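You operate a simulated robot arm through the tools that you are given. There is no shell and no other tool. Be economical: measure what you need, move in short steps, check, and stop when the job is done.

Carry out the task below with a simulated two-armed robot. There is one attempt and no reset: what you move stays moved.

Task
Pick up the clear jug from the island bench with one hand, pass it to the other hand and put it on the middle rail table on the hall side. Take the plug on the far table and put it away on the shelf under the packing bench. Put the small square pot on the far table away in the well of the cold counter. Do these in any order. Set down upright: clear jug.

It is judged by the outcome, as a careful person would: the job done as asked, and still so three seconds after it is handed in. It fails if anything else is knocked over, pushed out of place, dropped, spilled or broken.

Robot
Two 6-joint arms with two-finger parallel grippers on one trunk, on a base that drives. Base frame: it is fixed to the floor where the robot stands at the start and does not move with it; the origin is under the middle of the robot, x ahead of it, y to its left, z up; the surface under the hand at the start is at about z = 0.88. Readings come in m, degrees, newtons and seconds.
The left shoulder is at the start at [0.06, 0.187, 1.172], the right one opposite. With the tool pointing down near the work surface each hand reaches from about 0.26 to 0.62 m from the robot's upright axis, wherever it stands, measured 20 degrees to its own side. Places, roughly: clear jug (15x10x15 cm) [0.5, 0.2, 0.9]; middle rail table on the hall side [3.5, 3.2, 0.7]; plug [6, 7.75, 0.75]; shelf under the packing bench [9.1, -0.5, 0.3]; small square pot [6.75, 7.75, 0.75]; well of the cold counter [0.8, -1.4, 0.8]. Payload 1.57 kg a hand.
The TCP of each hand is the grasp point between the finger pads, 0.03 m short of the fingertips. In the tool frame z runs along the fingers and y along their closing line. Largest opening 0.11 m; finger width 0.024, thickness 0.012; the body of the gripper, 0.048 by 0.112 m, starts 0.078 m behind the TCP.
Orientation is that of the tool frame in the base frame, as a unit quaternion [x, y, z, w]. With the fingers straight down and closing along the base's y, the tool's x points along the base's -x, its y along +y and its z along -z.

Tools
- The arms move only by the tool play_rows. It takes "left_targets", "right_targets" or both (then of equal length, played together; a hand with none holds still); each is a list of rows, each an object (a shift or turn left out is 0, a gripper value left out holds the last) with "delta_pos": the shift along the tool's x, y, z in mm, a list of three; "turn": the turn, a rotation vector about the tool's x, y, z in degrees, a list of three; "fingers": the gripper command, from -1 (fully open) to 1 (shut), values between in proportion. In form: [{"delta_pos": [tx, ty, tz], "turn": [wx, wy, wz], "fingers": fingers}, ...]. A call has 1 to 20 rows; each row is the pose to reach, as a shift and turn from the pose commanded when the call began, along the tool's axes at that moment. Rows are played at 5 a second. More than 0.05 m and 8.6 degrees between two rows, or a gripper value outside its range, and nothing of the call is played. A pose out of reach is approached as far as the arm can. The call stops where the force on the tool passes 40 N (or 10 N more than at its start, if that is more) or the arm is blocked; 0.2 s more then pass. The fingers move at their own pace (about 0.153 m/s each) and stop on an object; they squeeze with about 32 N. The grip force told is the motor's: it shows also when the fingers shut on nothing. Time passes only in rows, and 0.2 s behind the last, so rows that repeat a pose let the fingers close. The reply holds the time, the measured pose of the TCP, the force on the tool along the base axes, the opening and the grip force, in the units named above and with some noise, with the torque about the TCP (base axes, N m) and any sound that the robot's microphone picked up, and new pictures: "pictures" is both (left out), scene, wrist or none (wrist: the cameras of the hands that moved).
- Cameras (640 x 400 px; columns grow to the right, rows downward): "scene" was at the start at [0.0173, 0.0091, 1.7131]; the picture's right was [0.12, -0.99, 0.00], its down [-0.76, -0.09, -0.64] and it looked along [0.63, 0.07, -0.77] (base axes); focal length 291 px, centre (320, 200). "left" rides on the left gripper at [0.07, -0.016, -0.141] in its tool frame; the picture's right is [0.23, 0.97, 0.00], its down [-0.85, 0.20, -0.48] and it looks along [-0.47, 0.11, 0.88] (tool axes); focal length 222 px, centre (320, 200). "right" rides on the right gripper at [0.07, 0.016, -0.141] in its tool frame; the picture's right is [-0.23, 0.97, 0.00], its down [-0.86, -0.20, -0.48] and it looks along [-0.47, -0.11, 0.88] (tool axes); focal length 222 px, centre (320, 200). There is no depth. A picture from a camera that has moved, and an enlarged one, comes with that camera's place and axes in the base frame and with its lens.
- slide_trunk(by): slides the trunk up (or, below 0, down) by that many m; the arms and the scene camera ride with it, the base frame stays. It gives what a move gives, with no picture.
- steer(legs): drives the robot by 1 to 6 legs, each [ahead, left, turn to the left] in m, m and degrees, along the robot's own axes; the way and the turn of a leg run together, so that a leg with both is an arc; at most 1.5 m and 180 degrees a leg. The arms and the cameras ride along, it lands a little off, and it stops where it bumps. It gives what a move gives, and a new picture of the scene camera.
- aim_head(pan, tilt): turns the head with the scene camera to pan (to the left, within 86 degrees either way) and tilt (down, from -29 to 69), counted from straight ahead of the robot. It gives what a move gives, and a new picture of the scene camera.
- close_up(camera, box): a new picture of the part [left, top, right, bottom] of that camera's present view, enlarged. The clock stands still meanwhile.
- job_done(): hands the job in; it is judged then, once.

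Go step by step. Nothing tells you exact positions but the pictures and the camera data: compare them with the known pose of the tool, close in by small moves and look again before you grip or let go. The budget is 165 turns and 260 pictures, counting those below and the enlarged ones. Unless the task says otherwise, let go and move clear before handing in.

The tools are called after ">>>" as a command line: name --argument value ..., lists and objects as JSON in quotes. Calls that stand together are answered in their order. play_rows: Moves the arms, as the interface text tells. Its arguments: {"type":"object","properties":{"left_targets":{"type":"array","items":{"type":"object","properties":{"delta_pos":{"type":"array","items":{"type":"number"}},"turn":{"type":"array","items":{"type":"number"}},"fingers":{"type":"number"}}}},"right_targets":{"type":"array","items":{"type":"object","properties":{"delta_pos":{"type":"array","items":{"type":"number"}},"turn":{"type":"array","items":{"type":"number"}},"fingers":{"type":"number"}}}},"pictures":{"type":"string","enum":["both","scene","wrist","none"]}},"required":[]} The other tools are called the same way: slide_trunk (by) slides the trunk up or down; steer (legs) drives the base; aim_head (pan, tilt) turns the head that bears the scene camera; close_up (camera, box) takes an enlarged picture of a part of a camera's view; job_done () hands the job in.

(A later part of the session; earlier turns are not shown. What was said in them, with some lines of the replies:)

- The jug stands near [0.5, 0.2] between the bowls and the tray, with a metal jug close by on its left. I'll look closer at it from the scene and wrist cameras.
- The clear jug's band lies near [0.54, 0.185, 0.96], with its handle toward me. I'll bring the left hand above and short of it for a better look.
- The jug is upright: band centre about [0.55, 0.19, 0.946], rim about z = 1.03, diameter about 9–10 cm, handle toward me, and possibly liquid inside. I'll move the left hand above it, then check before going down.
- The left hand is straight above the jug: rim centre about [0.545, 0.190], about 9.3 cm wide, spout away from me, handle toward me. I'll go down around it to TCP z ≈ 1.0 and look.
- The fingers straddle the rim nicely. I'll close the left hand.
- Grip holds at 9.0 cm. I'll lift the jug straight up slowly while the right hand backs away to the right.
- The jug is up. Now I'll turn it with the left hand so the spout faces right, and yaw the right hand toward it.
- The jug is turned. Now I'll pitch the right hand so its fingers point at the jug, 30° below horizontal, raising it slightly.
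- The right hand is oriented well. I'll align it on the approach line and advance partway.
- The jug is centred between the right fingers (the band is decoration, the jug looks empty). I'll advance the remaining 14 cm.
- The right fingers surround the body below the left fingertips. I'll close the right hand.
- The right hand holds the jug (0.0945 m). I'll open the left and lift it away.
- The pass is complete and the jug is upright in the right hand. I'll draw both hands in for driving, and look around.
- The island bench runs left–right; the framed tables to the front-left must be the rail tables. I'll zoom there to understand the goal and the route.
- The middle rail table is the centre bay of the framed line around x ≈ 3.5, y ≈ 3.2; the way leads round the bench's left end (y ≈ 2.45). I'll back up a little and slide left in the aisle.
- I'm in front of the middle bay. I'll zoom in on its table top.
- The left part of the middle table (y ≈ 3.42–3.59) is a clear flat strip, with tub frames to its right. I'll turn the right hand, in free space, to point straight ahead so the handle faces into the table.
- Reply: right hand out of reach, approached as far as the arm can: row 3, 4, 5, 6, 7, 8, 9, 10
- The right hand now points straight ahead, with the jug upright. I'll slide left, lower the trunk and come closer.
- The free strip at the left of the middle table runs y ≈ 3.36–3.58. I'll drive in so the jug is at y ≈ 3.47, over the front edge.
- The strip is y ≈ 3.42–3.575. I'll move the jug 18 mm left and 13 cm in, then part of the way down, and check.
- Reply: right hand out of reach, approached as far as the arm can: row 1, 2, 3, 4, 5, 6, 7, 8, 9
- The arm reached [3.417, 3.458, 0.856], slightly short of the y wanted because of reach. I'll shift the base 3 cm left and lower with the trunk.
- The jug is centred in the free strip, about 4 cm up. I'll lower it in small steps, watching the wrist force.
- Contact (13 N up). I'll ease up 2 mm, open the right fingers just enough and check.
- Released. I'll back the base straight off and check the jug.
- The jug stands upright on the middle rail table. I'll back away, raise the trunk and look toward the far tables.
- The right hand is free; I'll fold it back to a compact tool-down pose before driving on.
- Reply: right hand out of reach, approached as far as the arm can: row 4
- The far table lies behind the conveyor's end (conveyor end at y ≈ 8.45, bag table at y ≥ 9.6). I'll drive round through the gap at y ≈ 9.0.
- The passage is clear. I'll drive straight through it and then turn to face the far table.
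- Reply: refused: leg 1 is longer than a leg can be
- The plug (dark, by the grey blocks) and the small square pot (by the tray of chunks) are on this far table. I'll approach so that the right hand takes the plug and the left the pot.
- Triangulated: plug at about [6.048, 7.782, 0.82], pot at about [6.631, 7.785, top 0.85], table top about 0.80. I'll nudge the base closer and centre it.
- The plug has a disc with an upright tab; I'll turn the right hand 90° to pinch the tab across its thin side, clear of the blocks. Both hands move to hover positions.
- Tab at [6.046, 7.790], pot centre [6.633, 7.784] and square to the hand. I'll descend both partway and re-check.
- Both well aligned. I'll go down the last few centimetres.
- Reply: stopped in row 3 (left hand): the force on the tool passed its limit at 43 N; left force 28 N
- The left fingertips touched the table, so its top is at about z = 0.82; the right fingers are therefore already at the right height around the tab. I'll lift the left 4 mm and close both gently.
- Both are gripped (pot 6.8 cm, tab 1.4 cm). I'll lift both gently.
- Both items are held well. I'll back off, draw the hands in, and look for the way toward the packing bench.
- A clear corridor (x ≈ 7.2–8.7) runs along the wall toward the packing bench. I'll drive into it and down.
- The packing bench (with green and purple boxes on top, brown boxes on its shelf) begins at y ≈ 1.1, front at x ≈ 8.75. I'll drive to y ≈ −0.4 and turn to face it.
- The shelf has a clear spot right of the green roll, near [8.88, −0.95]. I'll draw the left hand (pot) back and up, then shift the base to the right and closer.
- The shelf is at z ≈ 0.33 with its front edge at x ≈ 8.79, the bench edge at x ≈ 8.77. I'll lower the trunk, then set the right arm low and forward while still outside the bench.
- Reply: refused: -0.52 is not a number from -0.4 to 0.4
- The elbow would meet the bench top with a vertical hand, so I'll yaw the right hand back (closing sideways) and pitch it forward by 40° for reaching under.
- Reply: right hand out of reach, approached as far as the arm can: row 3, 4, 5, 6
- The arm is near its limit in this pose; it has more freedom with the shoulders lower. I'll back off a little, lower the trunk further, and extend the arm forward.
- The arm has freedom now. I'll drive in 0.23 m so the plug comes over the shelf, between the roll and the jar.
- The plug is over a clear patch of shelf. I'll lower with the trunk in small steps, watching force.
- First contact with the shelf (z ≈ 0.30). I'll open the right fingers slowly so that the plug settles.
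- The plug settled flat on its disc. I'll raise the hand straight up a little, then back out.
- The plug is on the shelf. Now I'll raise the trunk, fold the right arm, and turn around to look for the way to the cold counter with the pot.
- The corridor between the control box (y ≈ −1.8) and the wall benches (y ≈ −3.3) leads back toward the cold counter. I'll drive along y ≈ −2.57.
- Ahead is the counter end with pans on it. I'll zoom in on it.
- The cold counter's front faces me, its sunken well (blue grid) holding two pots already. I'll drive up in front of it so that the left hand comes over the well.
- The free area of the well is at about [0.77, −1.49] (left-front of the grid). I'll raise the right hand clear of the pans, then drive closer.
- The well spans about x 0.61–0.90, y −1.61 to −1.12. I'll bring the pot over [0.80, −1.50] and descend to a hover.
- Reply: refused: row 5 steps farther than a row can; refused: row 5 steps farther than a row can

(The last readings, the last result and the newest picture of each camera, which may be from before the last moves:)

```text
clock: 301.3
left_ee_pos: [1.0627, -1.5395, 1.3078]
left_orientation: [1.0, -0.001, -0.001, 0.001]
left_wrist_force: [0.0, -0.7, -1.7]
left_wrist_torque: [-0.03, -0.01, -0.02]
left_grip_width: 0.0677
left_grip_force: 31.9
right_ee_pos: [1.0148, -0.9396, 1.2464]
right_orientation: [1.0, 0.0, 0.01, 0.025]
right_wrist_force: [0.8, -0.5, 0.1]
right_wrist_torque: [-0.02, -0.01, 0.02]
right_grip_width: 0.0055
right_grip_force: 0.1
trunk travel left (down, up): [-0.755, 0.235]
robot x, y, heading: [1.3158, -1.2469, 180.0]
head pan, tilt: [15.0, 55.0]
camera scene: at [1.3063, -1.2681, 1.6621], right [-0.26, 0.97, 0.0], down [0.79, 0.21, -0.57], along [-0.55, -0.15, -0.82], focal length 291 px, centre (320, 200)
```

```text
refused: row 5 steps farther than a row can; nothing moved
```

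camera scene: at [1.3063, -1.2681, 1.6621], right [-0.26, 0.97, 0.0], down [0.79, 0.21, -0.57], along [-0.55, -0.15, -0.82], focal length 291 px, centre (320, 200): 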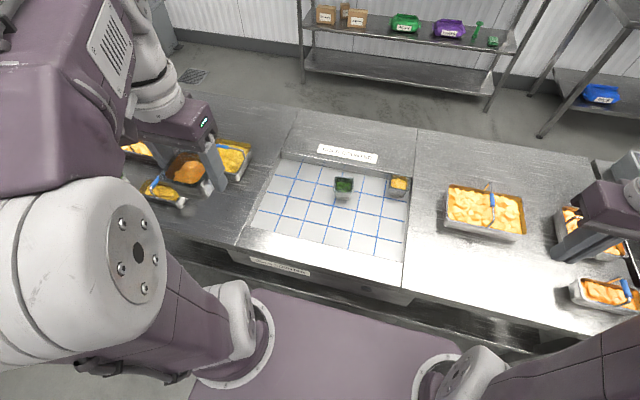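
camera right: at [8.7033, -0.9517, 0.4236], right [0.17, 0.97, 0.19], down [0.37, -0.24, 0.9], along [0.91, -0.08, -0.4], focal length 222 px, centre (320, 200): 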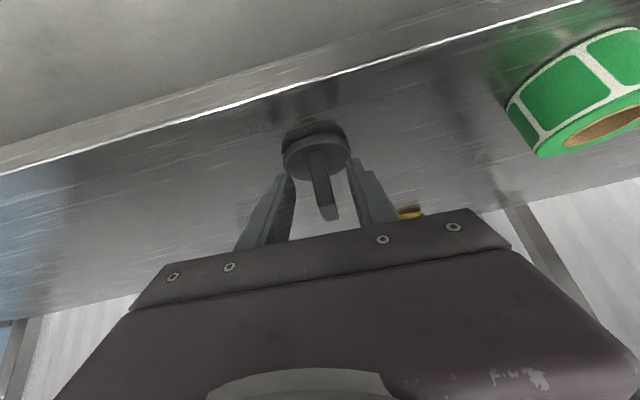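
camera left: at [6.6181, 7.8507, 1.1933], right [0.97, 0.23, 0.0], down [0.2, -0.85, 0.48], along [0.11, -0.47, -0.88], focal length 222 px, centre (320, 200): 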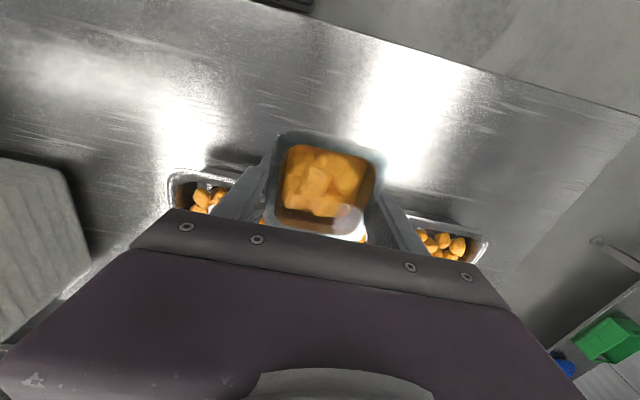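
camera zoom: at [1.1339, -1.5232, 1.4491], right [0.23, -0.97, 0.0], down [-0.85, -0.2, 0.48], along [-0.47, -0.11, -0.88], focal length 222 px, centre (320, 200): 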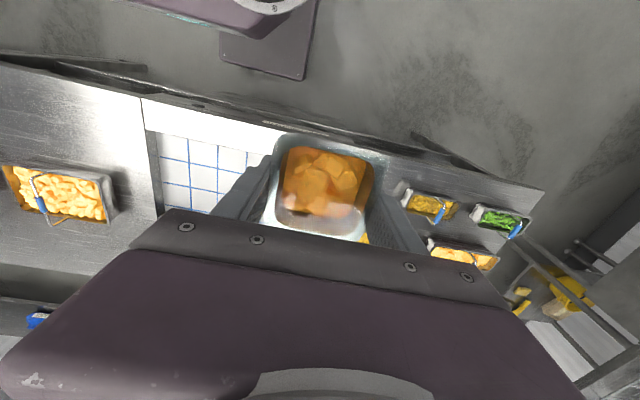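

>>> play_rows --left_targets '[{"delta_pos": [-40, -8, 10]}, {"delta_pos": [-80, -16, 20]}, {"delta_pos": [-120, -24, 40]}, {"delta_pos": [-155, -32, 65]}, {"delta_pos": [-190, -40, 95]}, {"delta_pos": [-225, -40, 130]}, {"delta_pos": [-250, -40, 170]}, {"delta_pos": [-263, -40, 215]}, {"delta_pos": [-263, -40, 260]}, {"delta_pos": [-263, -40, 300]}, {"delta_pos": [-263, -40, 320]}, {"delta_pos": [-263, -40, 320]}]' --pictures "both"

>>> close_up --camera "scene" --box '[200, 120, 440, 290]'

```text
clock: 303.9
left_ee_pos: [0.8002, -1.4987, 0.9877]
left_orientation: [1.0, -0.001, -0.002, 0.001]
left_wrist_force: [0.3, -0.2, -2.3]
left_wrist_torque: [-0.01, 0.02, 0.01]
left_grip_width: 0.0677
left_grip_force: 32.2
right_ee_pos: [1.0153, -0.9399, 1.2474]
right_orientation: [1.0, 0.0, 0.009, 0.025]
right_wrist_force: [0.7, -1.2, -1.0]
right_wrist_torque: [-0.04, 0.0, 0.02]
right_grip_width: 0.0057
right_grip_force: 0.1
trunk travel left (down, up): [-0.755, 0.235]
robot x, y, heading: [1.3192, -1.2495, 180.1]
head pan, tilt: [15.0, 55.0]
camera scene: at [1.3073, -1.2679, 1.6621], right [-0.26, 0.97, 0.0], down [0.79, 0.21, -0.57], along [-0.55, -0.15, -0.82], focal length 291 px, centre (320, 200)
camera left: at [0.8707, -1.4829, 1.1295], right [0.23, -0.97, 0.0], down [-0.85, -0.2, 0.48], along [-0.47, -0.11, -0.88], focal length 222 px, centre (320, 200)
```

scene: 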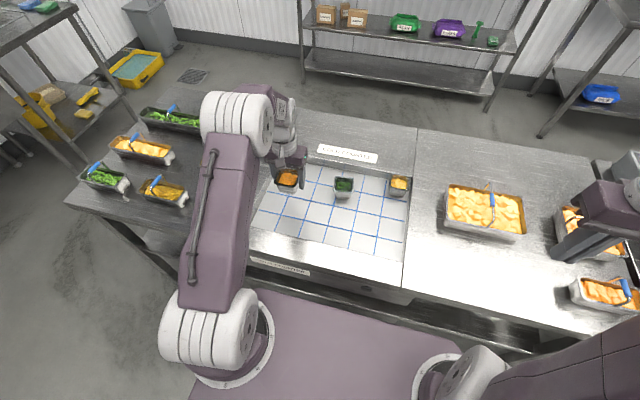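
left: 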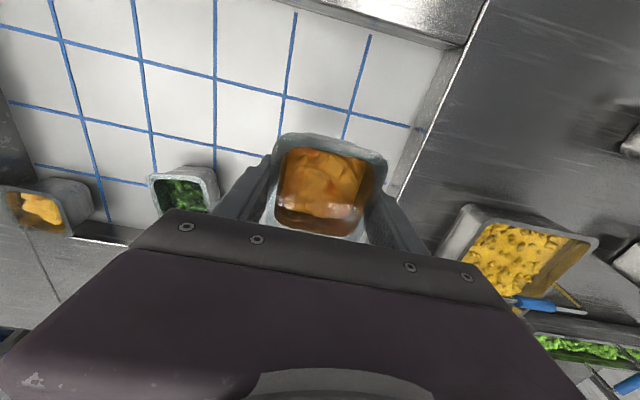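

```text
2.35 times, centred on (320, 205) of scene
camera zoom: at [1.3073, -1.2679, 1.6621], right [-0.26, 0.97, 0.0], down [0.79, 0.21, -0.57], along [-0.55, -0.15, -0.82], focal length 686 px, centre (320, 188)
```

zoom: 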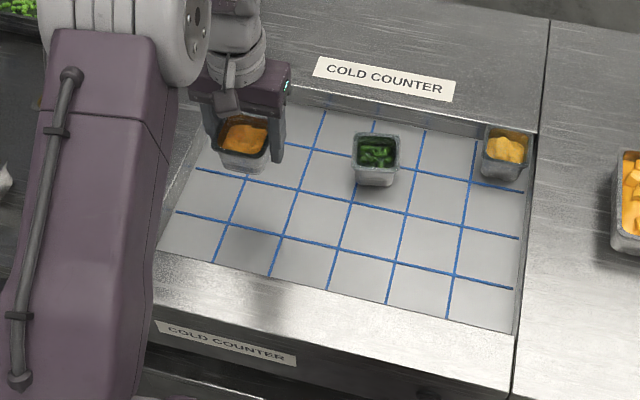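

The pot hovers over a clear part of the grid. I'll descend carefully, with small final steps.

>>> play_rows --left_targets '[{"delta_pos": [0, -6, 30]}, {"delta_pos": [0, -8, 60]}, {"delta_pos": [0, -8, 85]}, {"delta_pos": [0, -8, 100]}, {"delta_pos": [0, -8, 100]}]' --pictures "wrist"

>>> close_up --camera "scene" --box '[200, 120, 440, 290]'

```text
clock: 305.1
left_ee_pos: [0.8006, -1.4909, 0.8878]
left_orientation: [1.0, -0.001, -0.001, 0.001]
left_wrist_force: [-0.1, -0.1, -1.8]
left_wrist_torque: [0.01, 0.0, 0.01]
left_grip_width: 0.0677
left_grip_force: 32.2
right_ee_pos: [1.0148, -0.9398, 1.2454]
right_orientation: [1.0, 0.0, 0.01, 0.026]
right_wrist_force: [-0.4, -0.1, 1.4]
right_wrist_torque: [-0.01, 0.0, -0.03]
right_grip_width: 0.0056
right_grip_force: 0.1
trunk travel left (down, up): [-0.755, 0.235]
robot x, y, heading: [1.3157, -1.2489, 180.1]
head pan, tilt: [15.0, 55.0]
camera left: at [0.8706, -1.4753, 1.0297], right [0.23, -0.97, 0.0], down [-0.85, -0.2, 0.48], along [-0.47, -0.11, -0.88], focal length 222 px, centre (320, 200)
```

left: 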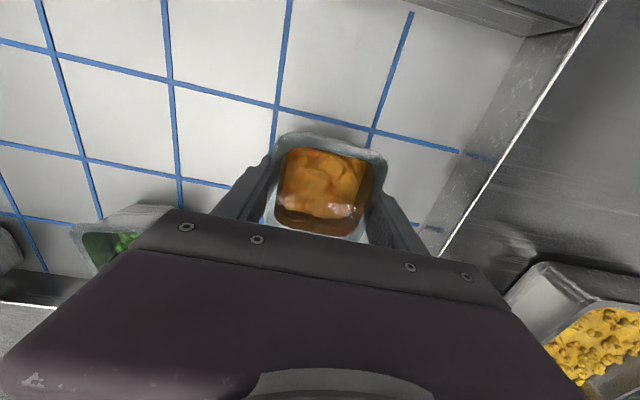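

```text
2.35 times, centred on (320, 205) of scene
camera zoom: at [1.3071, -1.268, 1.6621], right [-0.26, 0.97, 0.0], down [0.79, 0.21, -0.57], along [-0.55, -0.15, -0.82], focal length 686 px, centre (320, 188)
```

zoom: 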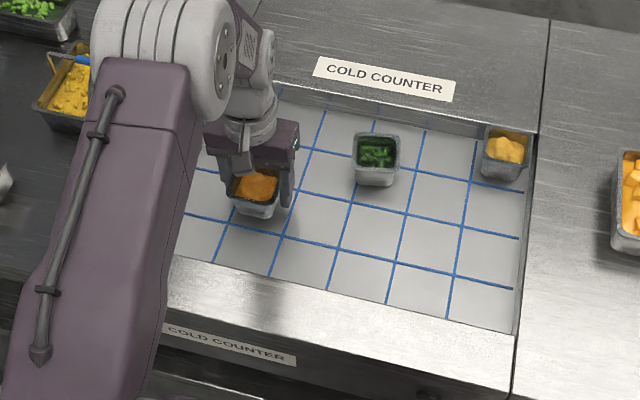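

>>> play_rows --left_targets '[{"delta_pos": [0, 0, 8]}, {"delta_pos": [0, 0, 16]}, {"delta_pos": [0, 0, 22]}, {"delta_pos": [0, 0, 22]}]' --pictures "wrist"

>>> play_rows --left_targets '[{"delta_pos": [0, 0, 3]}, {"delta_pos": [0, 0, 6]}, {"delta_pos": [0, 0, 6]}]' --pictures "none"

```text
clock: 306.1
left_ee_pos: [0.8004, -1.4911, 0.8719]
left_orientation: [1.0, 0.0, -0.006, 0.001]
left_wrist_force: [-5.5, -3.3, 30.6]
left_wrist_torque: [0.96, -0.18, -0.01]
left_grip_width: 0.0676
left_grip_force: 31.8
right_ee_pos: [1.0187, -0.9388, 1.2485]
right_orientation: [1.0, 0.0, 0.009, 0.025]
right_wrist_force: [-0.4, -0.3, 0.0]
right_wrist_torque: [0.0, -0.01, 0.01]
right_grip_width: 0.0056
right_grip_force: 0.1
trunk travel left (down, up): [-0.755, 0.235]
robot x, y, heading: [1.3161, -1.2485, 180.0]
head pan, tilt: [15.0, 55.0]
camera left: at [0.8713, -1.4749, 1.0107], right [0.23, -0.97, 0.0], down [-0.85, -0.2, 0.49], along [-0.48, -0.11, -0.87], focal length 222 px, centre (320, 200)
```

left: 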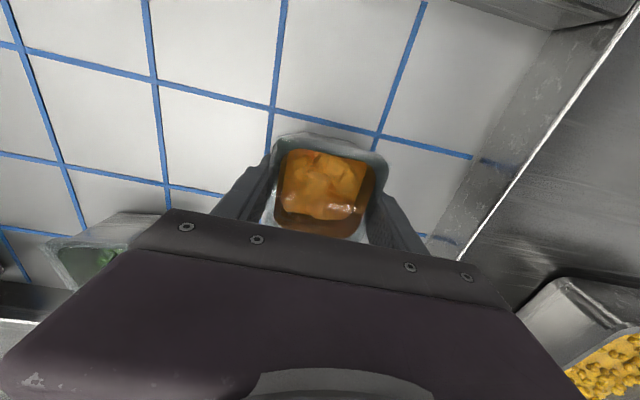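

```text
clock: 306.4
left_ee_pos: [0.7999, -1.4909, 0.8703]
left_orientation: [1.0, 0.0, -0.006, 0.002]
left_wrist_force: [7.0, 1.6, 18.3]
left_wrist_torque: [0.74, -0.42, -0.15]
left_grip_width: 0.0678
left_grip_force: 31.8
right_ee_pos: [1.0187, -0.94, 1.2469]
right_orientation: [1.0, 0.0, 0.01, 0.025]
right_wrist_force: [0.7, 0.1, -0.2]
right_wrist_torque: [0.01, 0.01, -0.04]
right_grip_width: 0.0054
right_grip_force: 0.0
trunk travel left (down, up): [-0.755, 0.235]
robot x, y, heading: [1.3144, -1.2473, 179.9]
head pan, tilt: [15.0, 55.0]
stopped in row 1 (left hand): the force on the tool passed its limit at 45 N (the readings are from after the stop); the commanded pose is now the measured one
```

The pot is on the well floor. I'll ease up 1.5 mm, open the left fingers and rise.

>>> play_rows --left_targets '[{"delta_pos": [0, 0, -1.5]}, {"delta_pos": [0, 0, -1.5], "fingers": 0}, {"delta_pos": [0, 0, -1.5], "fingers": -0.7}, {"delta_pos": [0, 0, -1.5], "fingers": -0.8}, {"delta_pos": [0, 0, -1.5], "fingers": -0.8}]' --pictures "wrist"

```text
clock: 307.6
left_ee_pos: [0.7969, -1.4932, 0.8701]
left_orientation: [1.0, 0.0, -0.006, 0.002]
left_wrist_force: [-1.0, -8.8, 14.6]
left_wrist_torque: [0.45, -0.15, 0.02]
left_grip_width: 0.0913
left_grip_force: 0.1
right_ee_pos: [1.0162, -0.9411, 1.2483]
right_orientation: [1.0, -0.001, 0.01, 0.024]
right_wrist_force: [0.4, 0.0, -0.7]
right_wrist_torque: [0.0, 0.03, -0.02]
right_grip_width: 0.0055
right_grip_force: 0.0
trunk travel left (down, up): [-0.755, 0.235]
robot x, y, heading: [1.3153, -1.249, 180.2]
head pan, tilt: [15.0, 55.0]
camera left: at [0.8694, -1.477, 1.0106], right [0.23, -0.97, 0.0], down [-0.85, -0.2, 0.49], along [-0.48, -0.11, -0.87], focal length 222 px, centre (320, 200)
```

left: 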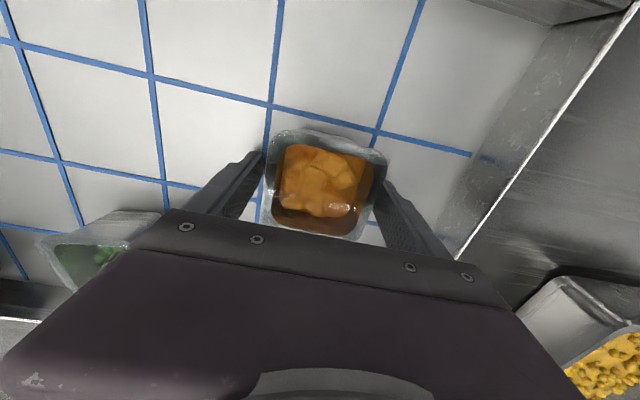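

The pot stands free; the fingertips rest on the floor. I'll rise slightly, open fully and lift out.

>>> play_rows --left_targets '[{"delta_pos": [0, 0, -3], "fingers": -1}, {"delta_pos": [0, 0, -3], "fingers": -1}, {"delta_pos": [0, 0, -20]}, {"delta_pos": [0, 0, -50]}, {"delta_pos": [0, 0, -90]}, {"delta_pos": [0, 0, -135]}, {"delta_pos": [0, 0, -180]}, {"delta_pos": [0, 0, -220]}, {"delta_pos": [40, 0, -240]}, {"delta_pos": [80, 0, -260]}, {"delta_pos": [120, 0, -280]}, {"delta_pos": [120, 0, -280]}]' --pictures "scene"

>>> steer --legs '[[-0.35, 0, 0]]'

>>> close_up --camera "scene" --box '[180, 60, 460, 240]'

```text
clock: 310.2
left_ee_pos: [0.9183, -1.4913, 1.1489]
left_orientation: [1.0, 0.0, -0.005, 0.0]
left_wrist_force: [-0.2, 0.2, 0.7]
left_wrist_torque: [-0.01, -0.04, -0.01]
left_grip_width: 0.11
left_grip_force: 0.1
right_ee_pos: [1.0137, -0.9398, 1.2464]
right_orientation: [1.0, 0.0, 0.011, 0.026]
right_wrist_force: [0.1, -0.3, -0.7]
right_wrist_torque: [0.0, 0.0, -0.01]
right_grip_width: 0.0052
right_grip_force: 0.0
trunk travel left (down, up): [-0.755, 0.235]
robot x, y, heading: [1.315, -1.2501, 180.1]
head pan, tilt: [15.0, 55.0]
camera scene: at [1.3061, -1.2681, 1.662], right [-0.26, 0.97, 0.0], down [0.79, 0.21, -0.57], along [-0.55, -0.15, -0.82], focal length 291 px, centre (320, 200)
```

scene: 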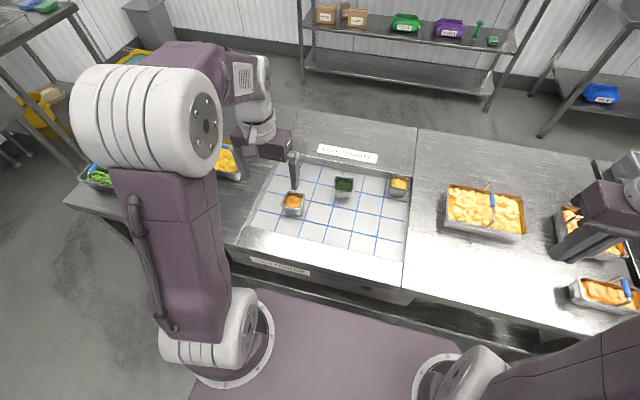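

```text
clock: 312.5
left_ee_pos: [1.269, -1.4906, 1.1485]
left_orientation: [1.0, -0.001, -0.004, 0.001]
left_wrist_force: [0.5, 0.2, 0.9]
left_wrist_torque: [-0.01, 0.01, 0.01]
left_grip_width: 0.11
left_grip_force: 0.0
right_ee_pos: [1.364, -0.9394, 1.2466]
right_orientation: [1.0, -0.001, 0.011, 0.026]
right_wrist_force: [-0.4, -0.3, -0.6]
right_wrist_torque: [-0.03, 0.02, -0.03]
right_grip_width: 0.0057
right_grip_force: 0.0
trunk travel left (down, up): [-0.755, 0.235]
robot x, y, heading: [1.6672, -1.2487, 180.1]
head pan, tilt: [15.0, 55.0]
camera scene: at [1.6562, -1.2685, 1.662], right [-0.26, 0.97, 0.0], down [0.79, 0.21, -0.57], along [-0.55, -0.15, -0.82], focal length 291 px, centre (320, 200)
```

scene: 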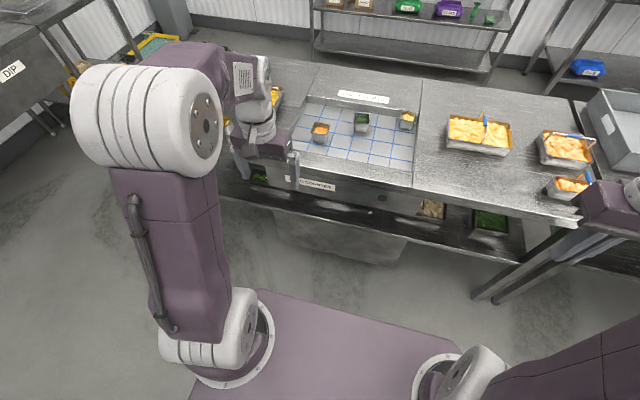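

```text
2.22 times, centred on (320, 150) of scene
camera zoom: at [1.6562, -1.2685, 1.662], right [-0.26, 0.97, 0.0], down [0.79, 0.21, -0.57], along [-0.55, -0.15, -0.82], focal length 648 px, centre (320, 311)
```

zoom: 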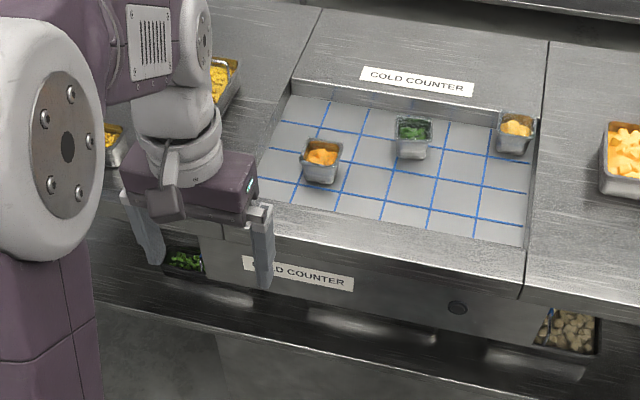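

The pot stands in the well, and the jug and the plug were seen settled in their places. Both hands are empty and clear, so I'm handing in.

>>> job_done

```text
The job is handed in.
```

All three items are in place, and the job is handed in:
- **Jug:** passed from the left hand to the right and standing upright on the middle rail table.
- **Plug:** on the shelf under the packing bench.
- **Small square pot:** in the well of the cold counter.
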